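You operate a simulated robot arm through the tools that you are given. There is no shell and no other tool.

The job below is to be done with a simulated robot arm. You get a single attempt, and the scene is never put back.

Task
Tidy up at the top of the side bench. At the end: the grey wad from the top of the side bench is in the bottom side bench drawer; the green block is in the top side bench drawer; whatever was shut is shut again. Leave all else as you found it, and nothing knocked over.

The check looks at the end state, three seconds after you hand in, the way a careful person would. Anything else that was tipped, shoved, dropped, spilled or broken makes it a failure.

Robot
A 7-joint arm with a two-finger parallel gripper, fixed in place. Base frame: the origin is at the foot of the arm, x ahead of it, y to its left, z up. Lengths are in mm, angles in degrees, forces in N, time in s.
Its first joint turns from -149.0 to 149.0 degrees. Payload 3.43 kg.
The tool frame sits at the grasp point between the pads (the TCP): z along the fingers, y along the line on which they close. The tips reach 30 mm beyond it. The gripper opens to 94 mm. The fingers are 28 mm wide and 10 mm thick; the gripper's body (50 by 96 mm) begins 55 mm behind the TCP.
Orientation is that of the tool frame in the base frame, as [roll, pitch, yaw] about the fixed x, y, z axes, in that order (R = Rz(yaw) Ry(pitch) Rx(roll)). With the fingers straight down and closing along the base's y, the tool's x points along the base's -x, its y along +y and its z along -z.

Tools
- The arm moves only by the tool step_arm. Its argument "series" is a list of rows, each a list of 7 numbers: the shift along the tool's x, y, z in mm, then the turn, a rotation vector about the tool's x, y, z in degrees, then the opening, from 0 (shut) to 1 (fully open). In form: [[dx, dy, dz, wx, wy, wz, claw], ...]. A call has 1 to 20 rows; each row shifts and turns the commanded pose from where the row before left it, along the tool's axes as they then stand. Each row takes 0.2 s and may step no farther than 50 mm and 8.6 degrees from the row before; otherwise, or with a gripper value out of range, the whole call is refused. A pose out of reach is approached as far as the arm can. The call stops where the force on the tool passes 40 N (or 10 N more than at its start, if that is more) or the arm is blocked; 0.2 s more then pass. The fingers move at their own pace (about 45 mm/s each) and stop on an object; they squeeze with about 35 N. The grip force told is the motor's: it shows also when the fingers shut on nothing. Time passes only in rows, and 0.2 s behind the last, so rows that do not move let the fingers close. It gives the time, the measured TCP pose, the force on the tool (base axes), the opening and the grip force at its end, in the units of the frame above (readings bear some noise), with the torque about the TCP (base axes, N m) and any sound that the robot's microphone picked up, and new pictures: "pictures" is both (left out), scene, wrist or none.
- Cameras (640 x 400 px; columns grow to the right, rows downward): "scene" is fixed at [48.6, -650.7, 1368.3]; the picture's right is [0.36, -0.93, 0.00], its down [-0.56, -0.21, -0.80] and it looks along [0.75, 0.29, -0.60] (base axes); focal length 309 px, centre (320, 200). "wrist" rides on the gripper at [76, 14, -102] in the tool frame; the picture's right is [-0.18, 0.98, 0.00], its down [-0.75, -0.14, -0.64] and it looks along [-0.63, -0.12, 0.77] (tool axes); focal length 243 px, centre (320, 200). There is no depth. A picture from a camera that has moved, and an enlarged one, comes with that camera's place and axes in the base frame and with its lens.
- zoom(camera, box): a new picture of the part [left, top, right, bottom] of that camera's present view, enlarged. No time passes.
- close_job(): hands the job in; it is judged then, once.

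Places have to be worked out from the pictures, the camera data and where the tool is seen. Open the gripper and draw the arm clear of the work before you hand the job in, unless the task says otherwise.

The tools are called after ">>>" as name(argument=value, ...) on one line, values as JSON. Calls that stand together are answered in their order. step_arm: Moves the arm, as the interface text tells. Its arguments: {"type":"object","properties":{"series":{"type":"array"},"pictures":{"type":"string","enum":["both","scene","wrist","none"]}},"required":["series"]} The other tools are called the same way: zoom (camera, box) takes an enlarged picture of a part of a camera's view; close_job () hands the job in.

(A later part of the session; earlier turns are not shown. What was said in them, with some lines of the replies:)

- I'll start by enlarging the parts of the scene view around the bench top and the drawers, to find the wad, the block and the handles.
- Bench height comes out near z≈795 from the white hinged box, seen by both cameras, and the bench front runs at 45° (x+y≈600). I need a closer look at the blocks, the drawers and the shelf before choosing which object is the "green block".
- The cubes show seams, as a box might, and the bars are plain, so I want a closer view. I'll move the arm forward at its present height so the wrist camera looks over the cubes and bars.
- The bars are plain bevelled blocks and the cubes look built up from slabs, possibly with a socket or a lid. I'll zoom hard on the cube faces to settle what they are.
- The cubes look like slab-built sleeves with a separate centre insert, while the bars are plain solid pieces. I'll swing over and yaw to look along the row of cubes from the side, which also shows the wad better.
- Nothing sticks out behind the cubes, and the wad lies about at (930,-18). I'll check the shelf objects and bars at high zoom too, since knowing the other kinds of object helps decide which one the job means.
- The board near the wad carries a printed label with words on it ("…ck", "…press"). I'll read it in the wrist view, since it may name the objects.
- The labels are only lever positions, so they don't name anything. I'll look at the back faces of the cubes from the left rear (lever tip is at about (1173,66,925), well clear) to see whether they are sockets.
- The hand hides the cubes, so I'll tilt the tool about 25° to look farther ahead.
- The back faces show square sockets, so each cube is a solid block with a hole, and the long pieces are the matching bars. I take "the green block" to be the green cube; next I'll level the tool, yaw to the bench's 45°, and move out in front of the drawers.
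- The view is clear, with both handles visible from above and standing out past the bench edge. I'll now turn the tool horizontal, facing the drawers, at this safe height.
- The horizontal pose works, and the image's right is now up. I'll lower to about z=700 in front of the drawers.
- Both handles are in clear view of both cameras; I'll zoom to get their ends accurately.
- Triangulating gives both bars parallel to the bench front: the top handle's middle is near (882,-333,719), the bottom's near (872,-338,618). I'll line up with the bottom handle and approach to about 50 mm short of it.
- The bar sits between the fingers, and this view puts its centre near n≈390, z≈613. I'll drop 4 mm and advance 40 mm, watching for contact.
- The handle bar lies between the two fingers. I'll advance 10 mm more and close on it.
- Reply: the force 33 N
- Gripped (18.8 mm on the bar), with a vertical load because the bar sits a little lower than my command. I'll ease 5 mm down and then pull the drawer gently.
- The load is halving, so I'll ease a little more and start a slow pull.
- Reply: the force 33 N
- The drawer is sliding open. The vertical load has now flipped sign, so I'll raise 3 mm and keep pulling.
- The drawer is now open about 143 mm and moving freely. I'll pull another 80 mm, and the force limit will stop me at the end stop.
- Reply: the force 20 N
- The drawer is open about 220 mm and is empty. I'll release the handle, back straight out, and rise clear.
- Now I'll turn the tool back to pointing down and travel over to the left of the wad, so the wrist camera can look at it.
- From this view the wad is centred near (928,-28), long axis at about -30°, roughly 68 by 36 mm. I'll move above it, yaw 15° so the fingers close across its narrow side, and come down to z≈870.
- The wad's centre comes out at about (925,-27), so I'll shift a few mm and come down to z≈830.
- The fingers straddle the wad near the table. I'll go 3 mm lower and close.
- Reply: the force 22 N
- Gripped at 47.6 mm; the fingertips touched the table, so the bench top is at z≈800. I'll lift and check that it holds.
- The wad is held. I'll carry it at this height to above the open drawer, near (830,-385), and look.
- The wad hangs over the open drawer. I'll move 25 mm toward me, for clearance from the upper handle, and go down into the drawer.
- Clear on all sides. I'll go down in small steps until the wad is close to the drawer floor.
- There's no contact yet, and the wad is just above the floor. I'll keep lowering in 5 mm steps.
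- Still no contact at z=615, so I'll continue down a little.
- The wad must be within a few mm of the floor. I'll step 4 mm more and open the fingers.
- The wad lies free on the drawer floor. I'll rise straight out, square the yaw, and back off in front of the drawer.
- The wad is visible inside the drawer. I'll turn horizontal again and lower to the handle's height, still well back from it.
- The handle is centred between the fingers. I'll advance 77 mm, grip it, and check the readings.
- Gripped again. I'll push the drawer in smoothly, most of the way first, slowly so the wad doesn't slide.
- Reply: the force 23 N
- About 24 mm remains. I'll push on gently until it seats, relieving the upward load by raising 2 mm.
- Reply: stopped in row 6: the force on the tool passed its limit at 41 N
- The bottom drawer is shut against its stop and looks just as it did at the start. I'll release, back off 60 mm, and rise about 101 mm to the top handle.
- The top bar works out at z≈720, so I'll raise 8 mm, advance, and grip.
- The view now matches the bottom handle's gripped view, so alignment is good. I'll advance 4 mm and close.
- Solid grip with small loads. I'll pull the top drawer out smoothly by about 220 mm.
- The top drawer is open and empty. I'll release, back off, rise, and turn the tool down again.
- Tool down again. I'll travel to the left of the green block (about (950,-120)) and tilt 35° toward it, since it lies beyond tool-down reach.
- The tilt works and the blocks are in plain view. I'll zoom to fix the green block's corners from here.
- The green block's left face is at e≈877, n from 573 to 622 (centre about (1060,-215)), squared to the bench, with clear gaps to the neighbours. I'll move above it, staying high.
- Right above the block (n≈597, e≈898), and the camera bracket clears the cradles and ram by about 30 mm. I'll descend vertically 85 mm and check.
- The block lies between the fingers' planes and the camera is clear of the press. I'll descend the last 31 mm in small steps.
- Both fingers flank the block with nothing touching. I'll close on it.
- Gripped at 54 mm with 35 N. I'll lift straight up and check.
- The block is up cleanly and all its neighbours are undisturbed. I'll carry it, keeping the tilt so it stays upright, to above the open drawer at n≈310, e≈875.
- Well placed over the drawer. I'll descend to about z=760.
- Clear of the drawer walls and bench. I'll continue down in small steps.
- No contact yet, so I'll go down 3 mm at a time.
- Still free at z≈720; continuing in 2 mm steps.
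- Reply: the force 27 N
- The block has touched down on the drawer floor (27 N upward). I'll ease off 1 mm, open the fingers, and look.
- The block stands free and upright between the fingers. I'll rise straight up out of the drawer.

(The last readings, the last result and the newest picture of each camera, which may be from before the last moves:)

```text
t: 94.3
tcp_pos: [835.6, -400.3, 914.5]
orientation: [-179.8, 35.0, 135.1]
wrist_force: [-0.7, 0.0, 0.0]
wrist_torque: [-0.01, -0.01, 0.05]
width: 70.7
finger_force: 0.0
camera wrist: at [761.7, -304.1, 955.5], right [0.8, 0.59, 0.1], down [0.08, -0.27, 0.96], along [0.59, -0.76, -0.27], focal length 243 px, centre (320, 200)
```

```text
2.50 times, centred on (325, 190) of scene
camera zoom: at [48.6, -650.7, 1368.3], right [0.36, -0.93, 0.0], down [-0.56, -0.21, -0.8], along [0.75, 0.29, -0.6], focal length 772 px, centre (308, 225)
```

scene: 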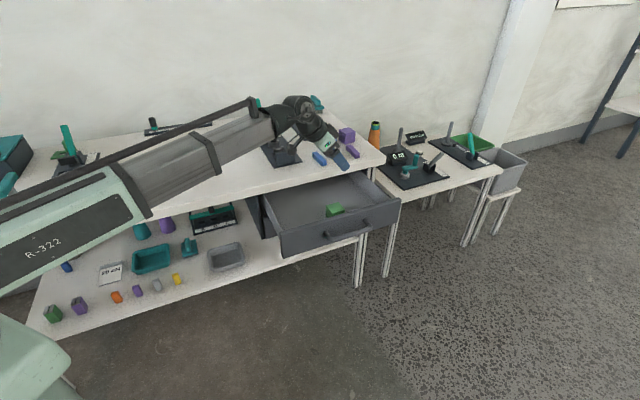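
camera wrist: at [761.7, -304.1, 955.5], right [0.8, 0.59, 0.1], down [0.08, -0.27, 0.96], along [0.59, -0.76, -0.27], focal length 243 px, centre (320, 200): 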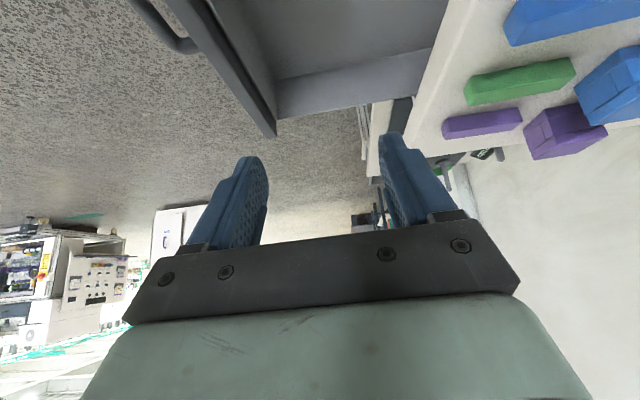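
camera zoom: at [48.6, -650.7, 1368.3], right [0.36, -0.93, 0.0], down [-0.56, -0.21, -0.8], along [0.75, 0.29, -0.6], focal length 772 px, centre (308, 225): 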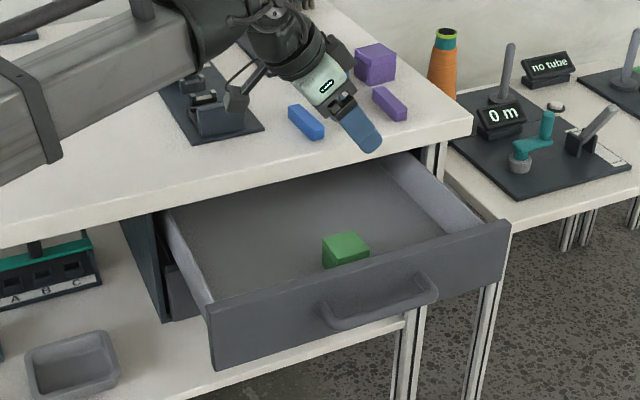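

The block stands upright in the drawer. I'll un-tilt, back away in front of the bench, and turn horizontal to close the drawer.

>>> step_arm(series=[[0, 0, 0, 0, 8.5, 0, 0.6], [0, 0, 0, 0, 8.5, 0, 0.6], [0, 0, 0, 0, 8.5, 0, 0.6], [0, 0, 0, 0, 8.5, 0, 0.6], [0, 0, 0, 0, 1, 0, 0.6], [3, -45.4, 0, 0, 0, 0, 0.6], [3, -45.4, 0, 0, 0, 0, 0.6], [3, -45.4, 0, 0, 0, 0, 0.6], [3, -45.4, 0, 0, 0, 0, 0.6], [3, -45.4, 0, 0, 0, 0, 0.6], [0, 0, 0, 0, 0, 0, 0.6]], pictures="none")

>>> step_arm(series=[[0, 0, 0, -8.5, 0, 0, 0.6], [0, 0, 0, -8.5, 0, 0, 0.6], [0, 0, 0, -8.5, 0, 0, 0.6], [0, 0, 0, -8.5, 0, 0, 0.6], [0, 0, 0, -8.5, 0, 0, 0.6], [0, 0, 0, -8.5, 0, 0, 0.6], [0, 0, 0, -8.5, 0, 0, 0.6], [0, 0, 0, -8.5, 0, 0, 0.6], [0, 0, 0, -8.5, 0, 0, 0.6], [0, 0, 0, -8.5, 0, 0, 0.6], [0, 0, 0, -5, 0, 0, 0.6], [0, -39, 0, 0, 0, 0, 0.6], [0, -39, 0, 0, 0, 0, 0.6], [0, -39, 0, 0, 0, 0, 0.6], [0, -39, 0, 0, 0, 0, 0.6], [0, -39, 0, 0, 0, 0, 0.6], [0, 0, 0, 0, 0, 0, 0.6]])

```text
t: 96.7
tcp_pos: [664.8, -551.5, 915.9]
orientation: [-179.9, 0.0, 134.8]
wrist_force: [0.0, -0.3, 0.0]
wrist_torque: [0.05, 0.03, -0.01]
width: 56.5
finger_force: 0.0
```

```text
t: 100.3
tcp_pos: [667.0, -547.3, 717.3]
orientation: [90.1, -0.1, 134.9]
wrist_force: [-0.1, -0.8, 0.6]
wrist_torque: [0.01, -0.02, -0.05]
width: 56.4
finger_force: 0.0
camera wrist: at [541.0, -565.1, 732.6], right [0.13, -0.13, 0.98], down [0.08, -0.99, -0.14], along [0.99, 0.09, -0.12], focal length 243 px, centre (320, 200)
```

scene: 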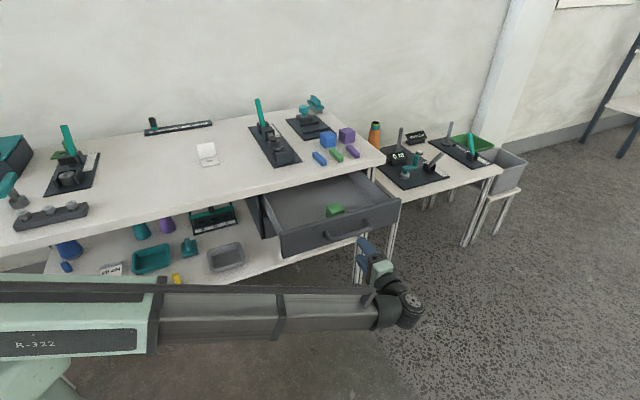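
wrist: 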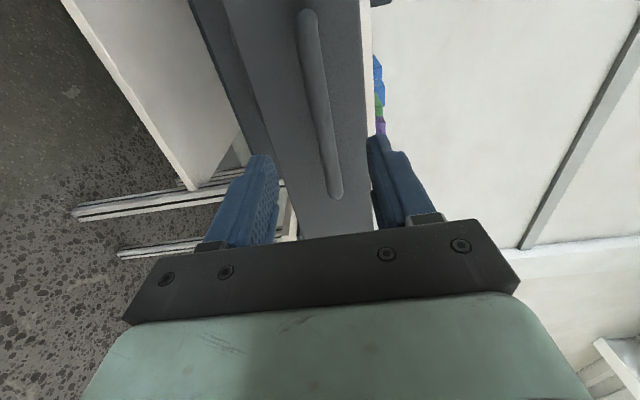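

Lined up with the top handle. I'll raise 2.5 mm, advance 75 mm, and grip it.

>>> step_arm(series=[[0, 2.5, 25, 0, 0, 0, 0.6], [0, 0, 25, 0, 0, 0, 0.6], [0, 0, 18, 0, 0, 0, 0.6], [0, 0, 7, 0, 0, 0, 0.6], [0, 0, 0, 0, 0, 0, 0], [0, 0, 0, 0, 0, 0, 0], [0, 0, 0, 0, 0, 0, 0], [0, 0, 0, 0, 0, 0, 0], [0, 0, 0, 0, 0, 0, 0]])

```text
t: 102.3
tcp_pos: [719.9, -496.3, 721.4]
orientation: [90.2, 0.0, 134.8]
wrist_force: [-1.0, 1.1, -11.0]
wrist_torque: [-0.16, -0.04, -0.15]
width: 15.7
finger_force: 44.5
camera wrist: at [594.1, -514.4, 735.0], right [0.13, -0.13, 0.98], down [0.08, -0.99, -0.14], along [0.99, 0.09, -0.12], focal length 243 px, centre (320, 200)
```

scene: 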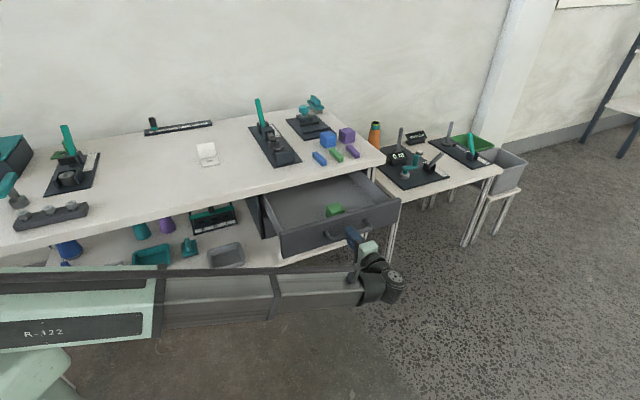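
wrist: 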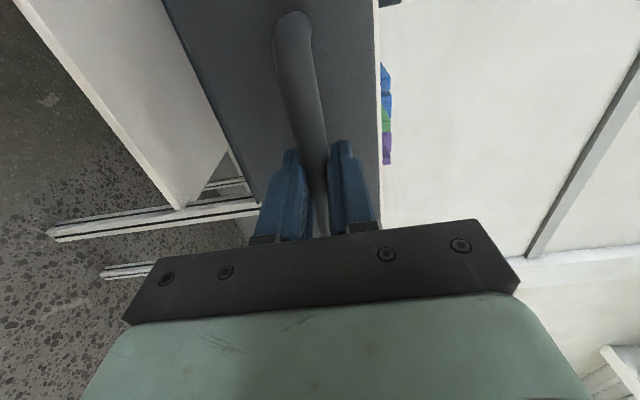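

Gripped. I'll push the drawer in slowly and smoothly, so the block doesn't slide or tip.

>>> step_arm(series=[[0, -1, 5, 0, 0, 0, 0], [0, 0, 8, 0, 0, 0, 0], [0, 0, 11, 0, 0, 0, 0], [0, 0, 13, 0, 0, 0, 0], [0, 0, 14, 0, 0, 0, 0], [0, 0, 14, 0, 0, 0, 0], [0, 0, 14, 0, 0, 0, 0], [0, 0, 14, 0, 0, 0, 0], [0, 0, 14, 0, 0, 0, 0], [0, 0, 14, 0, 0, 0, 0], [0, 0, 14, 0, 0, 0, 0], [0, 0, 14, 0, 0, 0, 0], [0, 0, 14, 0, 0, 0, 0], [0, 0, 12, 0, 0, 0, 0], [0, 0, 10, 0, 0, 0, 0], [0, 0, 7, 0, 0, 0, 0], [0, 0, 5, 0, 0, 0, 0], [0, 0, 0, 0, 0, 0, 0]])

```text
t: 106.1
tcp_pos: [857.4, -358.2, 720.1]
orientation: [90.1, 0.0, 134.9]
wrist_force: [-0.6, 0.8, -0.8]
wrist_torque: [0.01, 0.0, 1.04]
width: 15.7
finger_force: 45.1
camera wrist: at [732.5, -376.0, 734.7], right [0.13, -0.13, 0.98], down [0.08, -0.99, -0.14], along [0.99, 0.09, -0.12], focal length 243 px, centre (320, 200)
```

scene: 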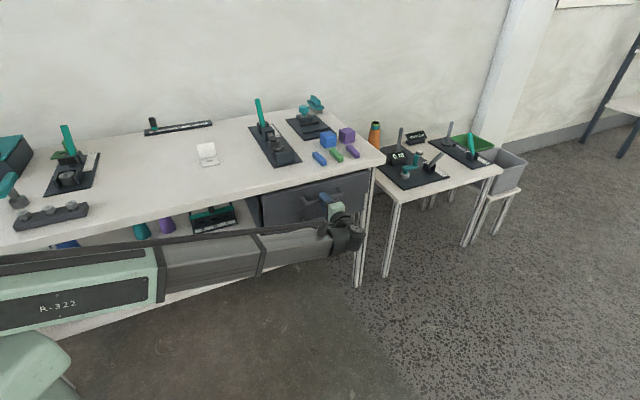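
wrist: 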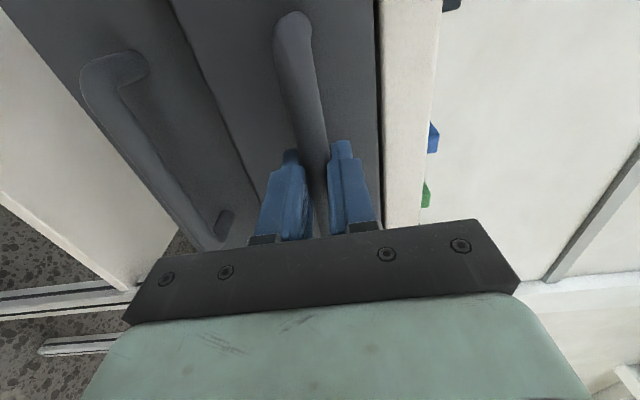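

About 28 mm remains. I'll push gently until it seats.

>>> step_arm(series=[[0, 0, 6, 0, 0, 0, 0], [0, 0, 6, 0, 0, 0, 0], [0, 0, 5, 0, 0, 0, 0], [0, 0, 4, 0, 0, 0, 0], [0, 0, 3, 0, 0, 0, 0], [0, 0, 3, 0, 0, 0, 0], [0, 0, 3, 0, 0, 0, 0], [0, 0, 3, 0, 0, 0, 0], [0, 0, 0, 0, 0, 0, 0]])

>>> zoom(camera="scene", box=[250, 160, 380, 245])

```text
t: 107.8
tcp_pos: [876.0, -340.4, 718.8]
orientation: [90.0, 0.0, 134.6]
wrist_force: [-8.3, -9.6, 0.8]
wrist_torque: [0.06, 0.05, 0.7]
width: 15.8
finger_force: 45.1
stopped in row 8: the force on the tool passed its limit at 41 N (the readings are from after the stop); the commanded pose is now the measured one
camera wrist: at [749.9, -357.8, 734.7], right [0.13, -0.13, 0.98], down [0.07, -0.99, -0.14], along [0.99, 0.09, -0.12], focal length 243 px, centre (320, 200)
```

scene: 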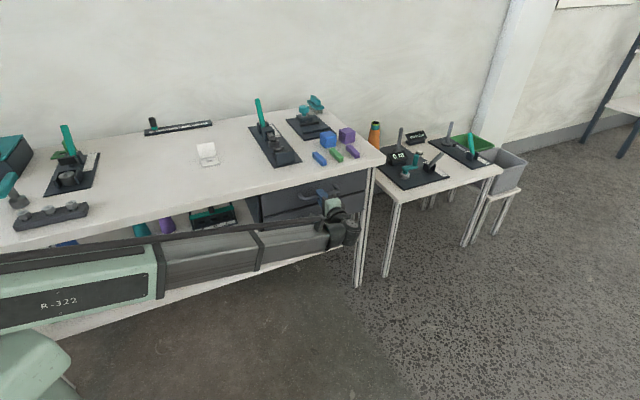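
wrist: 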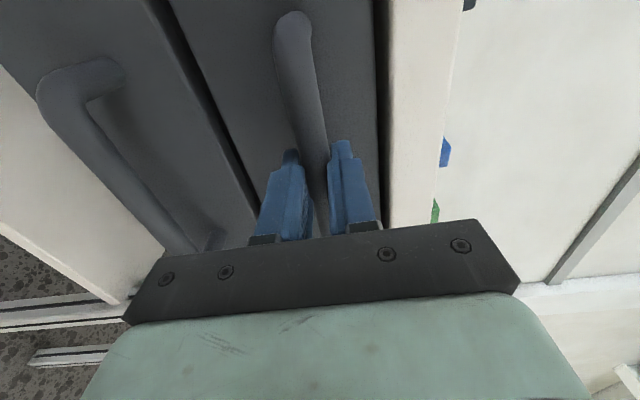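

```text
4.71 times, centred on (315, 202) of scene
camera zoom: at [48.6, -650.7, 1368.3], right [0.36, -0.93, 0.0], down [-0.56, -0.21, -0.8], along [0.75, 0.29, -0.6], focal length 1453 px, centre (344, 188)
```

zoom: 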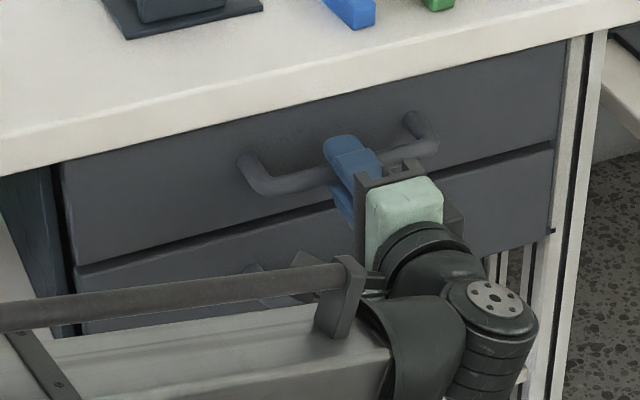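

The top drawer has seated against its stop and lines up as it did originally. I'll release the handle, retreat, and rise clear.

>>> step_arm(series=[[0, 0, 0, 0, 0, 0, 0.6], [0, 0, 0, 0, 0, 0, 0.6], [0, 0, 0, 0, 0, 0, 0.6], [0, 0, -25, 0, 0, 0, 0.6], [0, 0, -40, 0, 0, 0, 0.6], [0, 0, -45, 0, 0, 0, 0.6], [0, 0, -45, 0, 0, 0, 0.6], [0, 0, -45, 0, 0, 0, 0.6], [0, 0, 0, 0, 0, 0, 0.6]])

>>> zoom(camera="scene", box=[250, 160, 380, 245])

>>> zoom(camera="wrist", box=[180, 0, 420, 220])

>>> zoom(camera="scene", box=[180, 80, 400, 218])

```text
t: 109.8
tcp_pos: [731.6, -483.5, 718.2]
orientation: [90.2, 0.0, 134.7]
wrist_force: [0.2, 0.3, 1.0]
wrist_torque: [-0.03, 0.0, -0.01]
width: 56.4
finger_force: 0.0
camera wrist: at [605.9, -500.4, 733.0], right [0.13, -0.13, 0.98], down [0.07, -0.99, -0.14], along [0.99, 0.09, -0.12], focal length 243 px, centre (320, 200)
```

scene: 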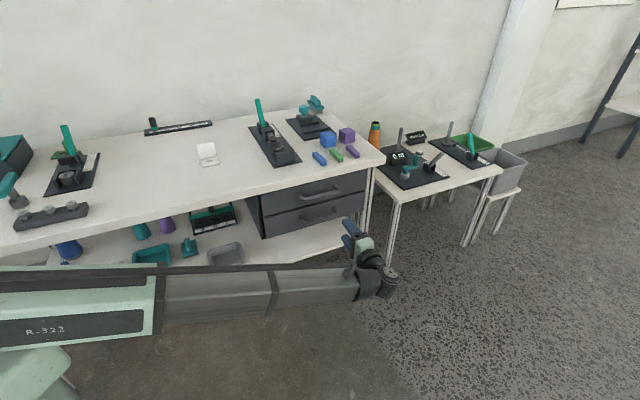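
wrist: 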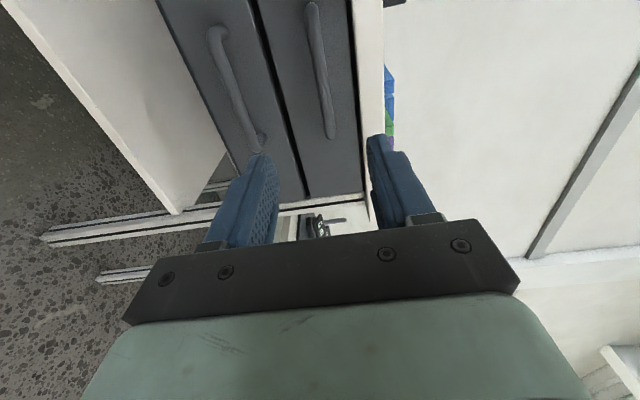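

```text
4.71 times, centred on (315, 202) of scene
camera zoom: at [48.6, -650.7, 1368.3], right [0.36, -0.93, 0.0], down [-0.56, -0.21, -0.8], along [0.75, 0.29, -0.6], focal length 1453 px, centre (344, 188)
```

zoom: 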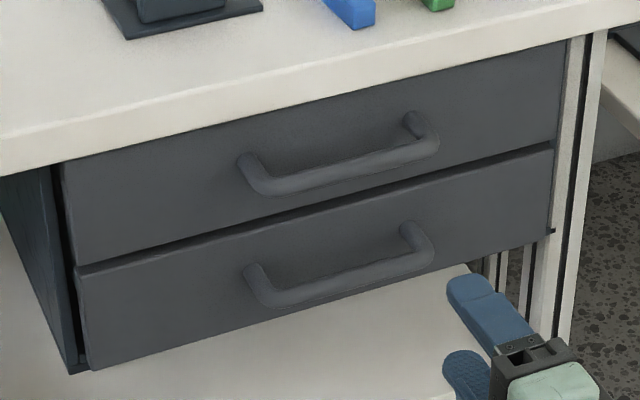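

```text
1.82 times, centred on (300, 110) of wrist
camera zoom: at [605.9, -500.4, 733.0], right [0.13, -0.13, 0.98], down [0.07, -0.99, -0.14], along [0.99, 0.09, -0.12], focal length 441 px, centre (356, 364)
```

zoom: 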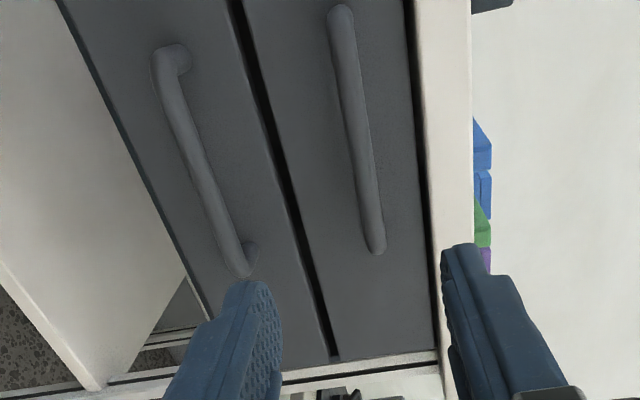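

```text
2.90 times, centred on (290, 149) of scene
camera zoom: at [48.6, -650.7, 1368.3], right [0.36, -0.93, 0.0], down [-0.56, -0.21, -0.8], along [0.75, 0.29, -0.6], focal length 895 px, centre (407, 348)
```

zoom: 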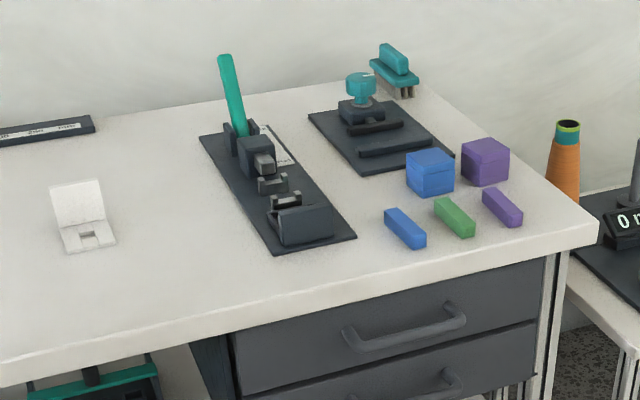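

Both drawers are shut exactly as at the start, and everything else on the bench is unmoved. I'll raise the arm and turn the tool down, well clear, with the gripper open.

>>> step_arm(series=[[0, 43, 0, 0, 0, 0, 1], [0, 43, 0, 0, 0, 0, 1], [0, 43, 0, 0, 0, 0, 1], [0, 43, 0, 0, 0, 0, 1], [0, 43, 0, 0, 0, 0, 1], [0, 43, 0, 0, 0, 0, 1], [0, 43, 0, 0, 0, 0, 1], [0, 0, 0, 8.5, 0, 0, 1], [0, 0, 0, 8.5, 0, 0, 1], [0, 0, 0, 8.5, 0, 0, 1], [0, 0, 0, 8.5, 0, 0, 1], [0, 0, 0, 8.5, 0, 0, 1], [0, 0, 0, 8.5, 0, 0, 1], [0, 0, 0, 8.5, 0, 0, 1], [0, 0, 0, 8.5, 0, 0, 1], [0, 0, 0, 8.5, 0, 0, 1], [0, 0, 0, 8.5, 0, 0, 1], [0, 0, 0, 5, 0, 0, 1], [0, 0, 0, 0, 0, 0, 1]])

>>> zoom(camera="scene", box=[20, 180, 280, 342])

```text
t: 113.8
tcp_pos: [734.0, -479.9, 1020.5]
orientation: [-179.7, 0.0, 134.6]
wrist_force: [0.6, 0.2, 0.2]
wrist_torque: [0.0, 0.0, -0.03]
width: 93.9
finger_force: 0.0
camera wrist: at [691.9, -414.7, 1123.8], right [0.83, 0.56, 0.0], down [0.43, -0.63, 0.64], along [0.36, -0.53, -0.77], focal length 243 px, centre (320, 200)
```

scene: 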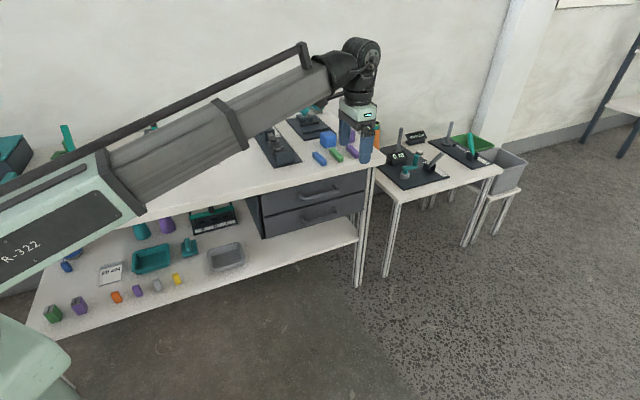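
wrist: 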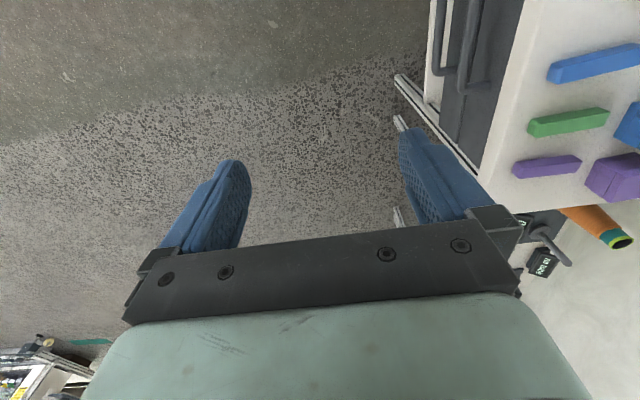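

```text
2.46 times, centred on (150, 261) of scene
camera zoom: at [48.6, -650.7, 1368.3], right [0.36, -0.93, 0.0], down [-0.56, -0.21, -0.8], along [0.75, 0.29, -0.6], focal length 760 px, centre (738, 50)
```

zoom: 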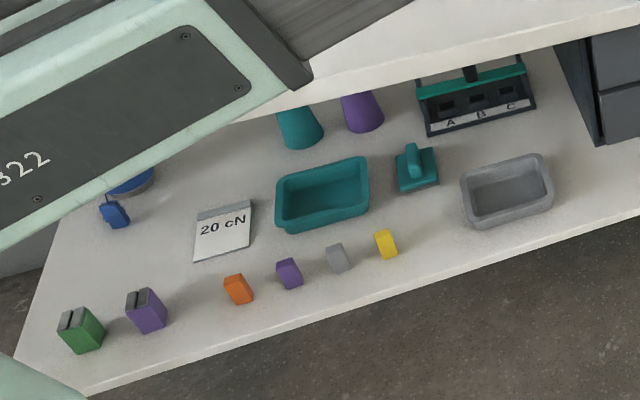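

The wad is in the bottom drawer, the green block is in the top drawer, and both drawers are shut. The shelf and bench are undisturbed, and the arm is clear with the gripper open. I'm handing in.

>>> close_job()

```text
The job is handed in.
```

I've handed the job in. The grey wad is in the bottom side bench drawer, the green block is in the top one, and both drawers are shut again. In the last pictures everything else on the bench and shelf was where it started. The arm is clear with the gripper open.

**Which green object:** there were two green pieces on the bench top, a cube with a square hole in its back and a plain bar. Nothing in the scene named either one. I took "block" to mean the cube and left the bar where it was. If the bar was meant, the wrong piece is in the drawer.
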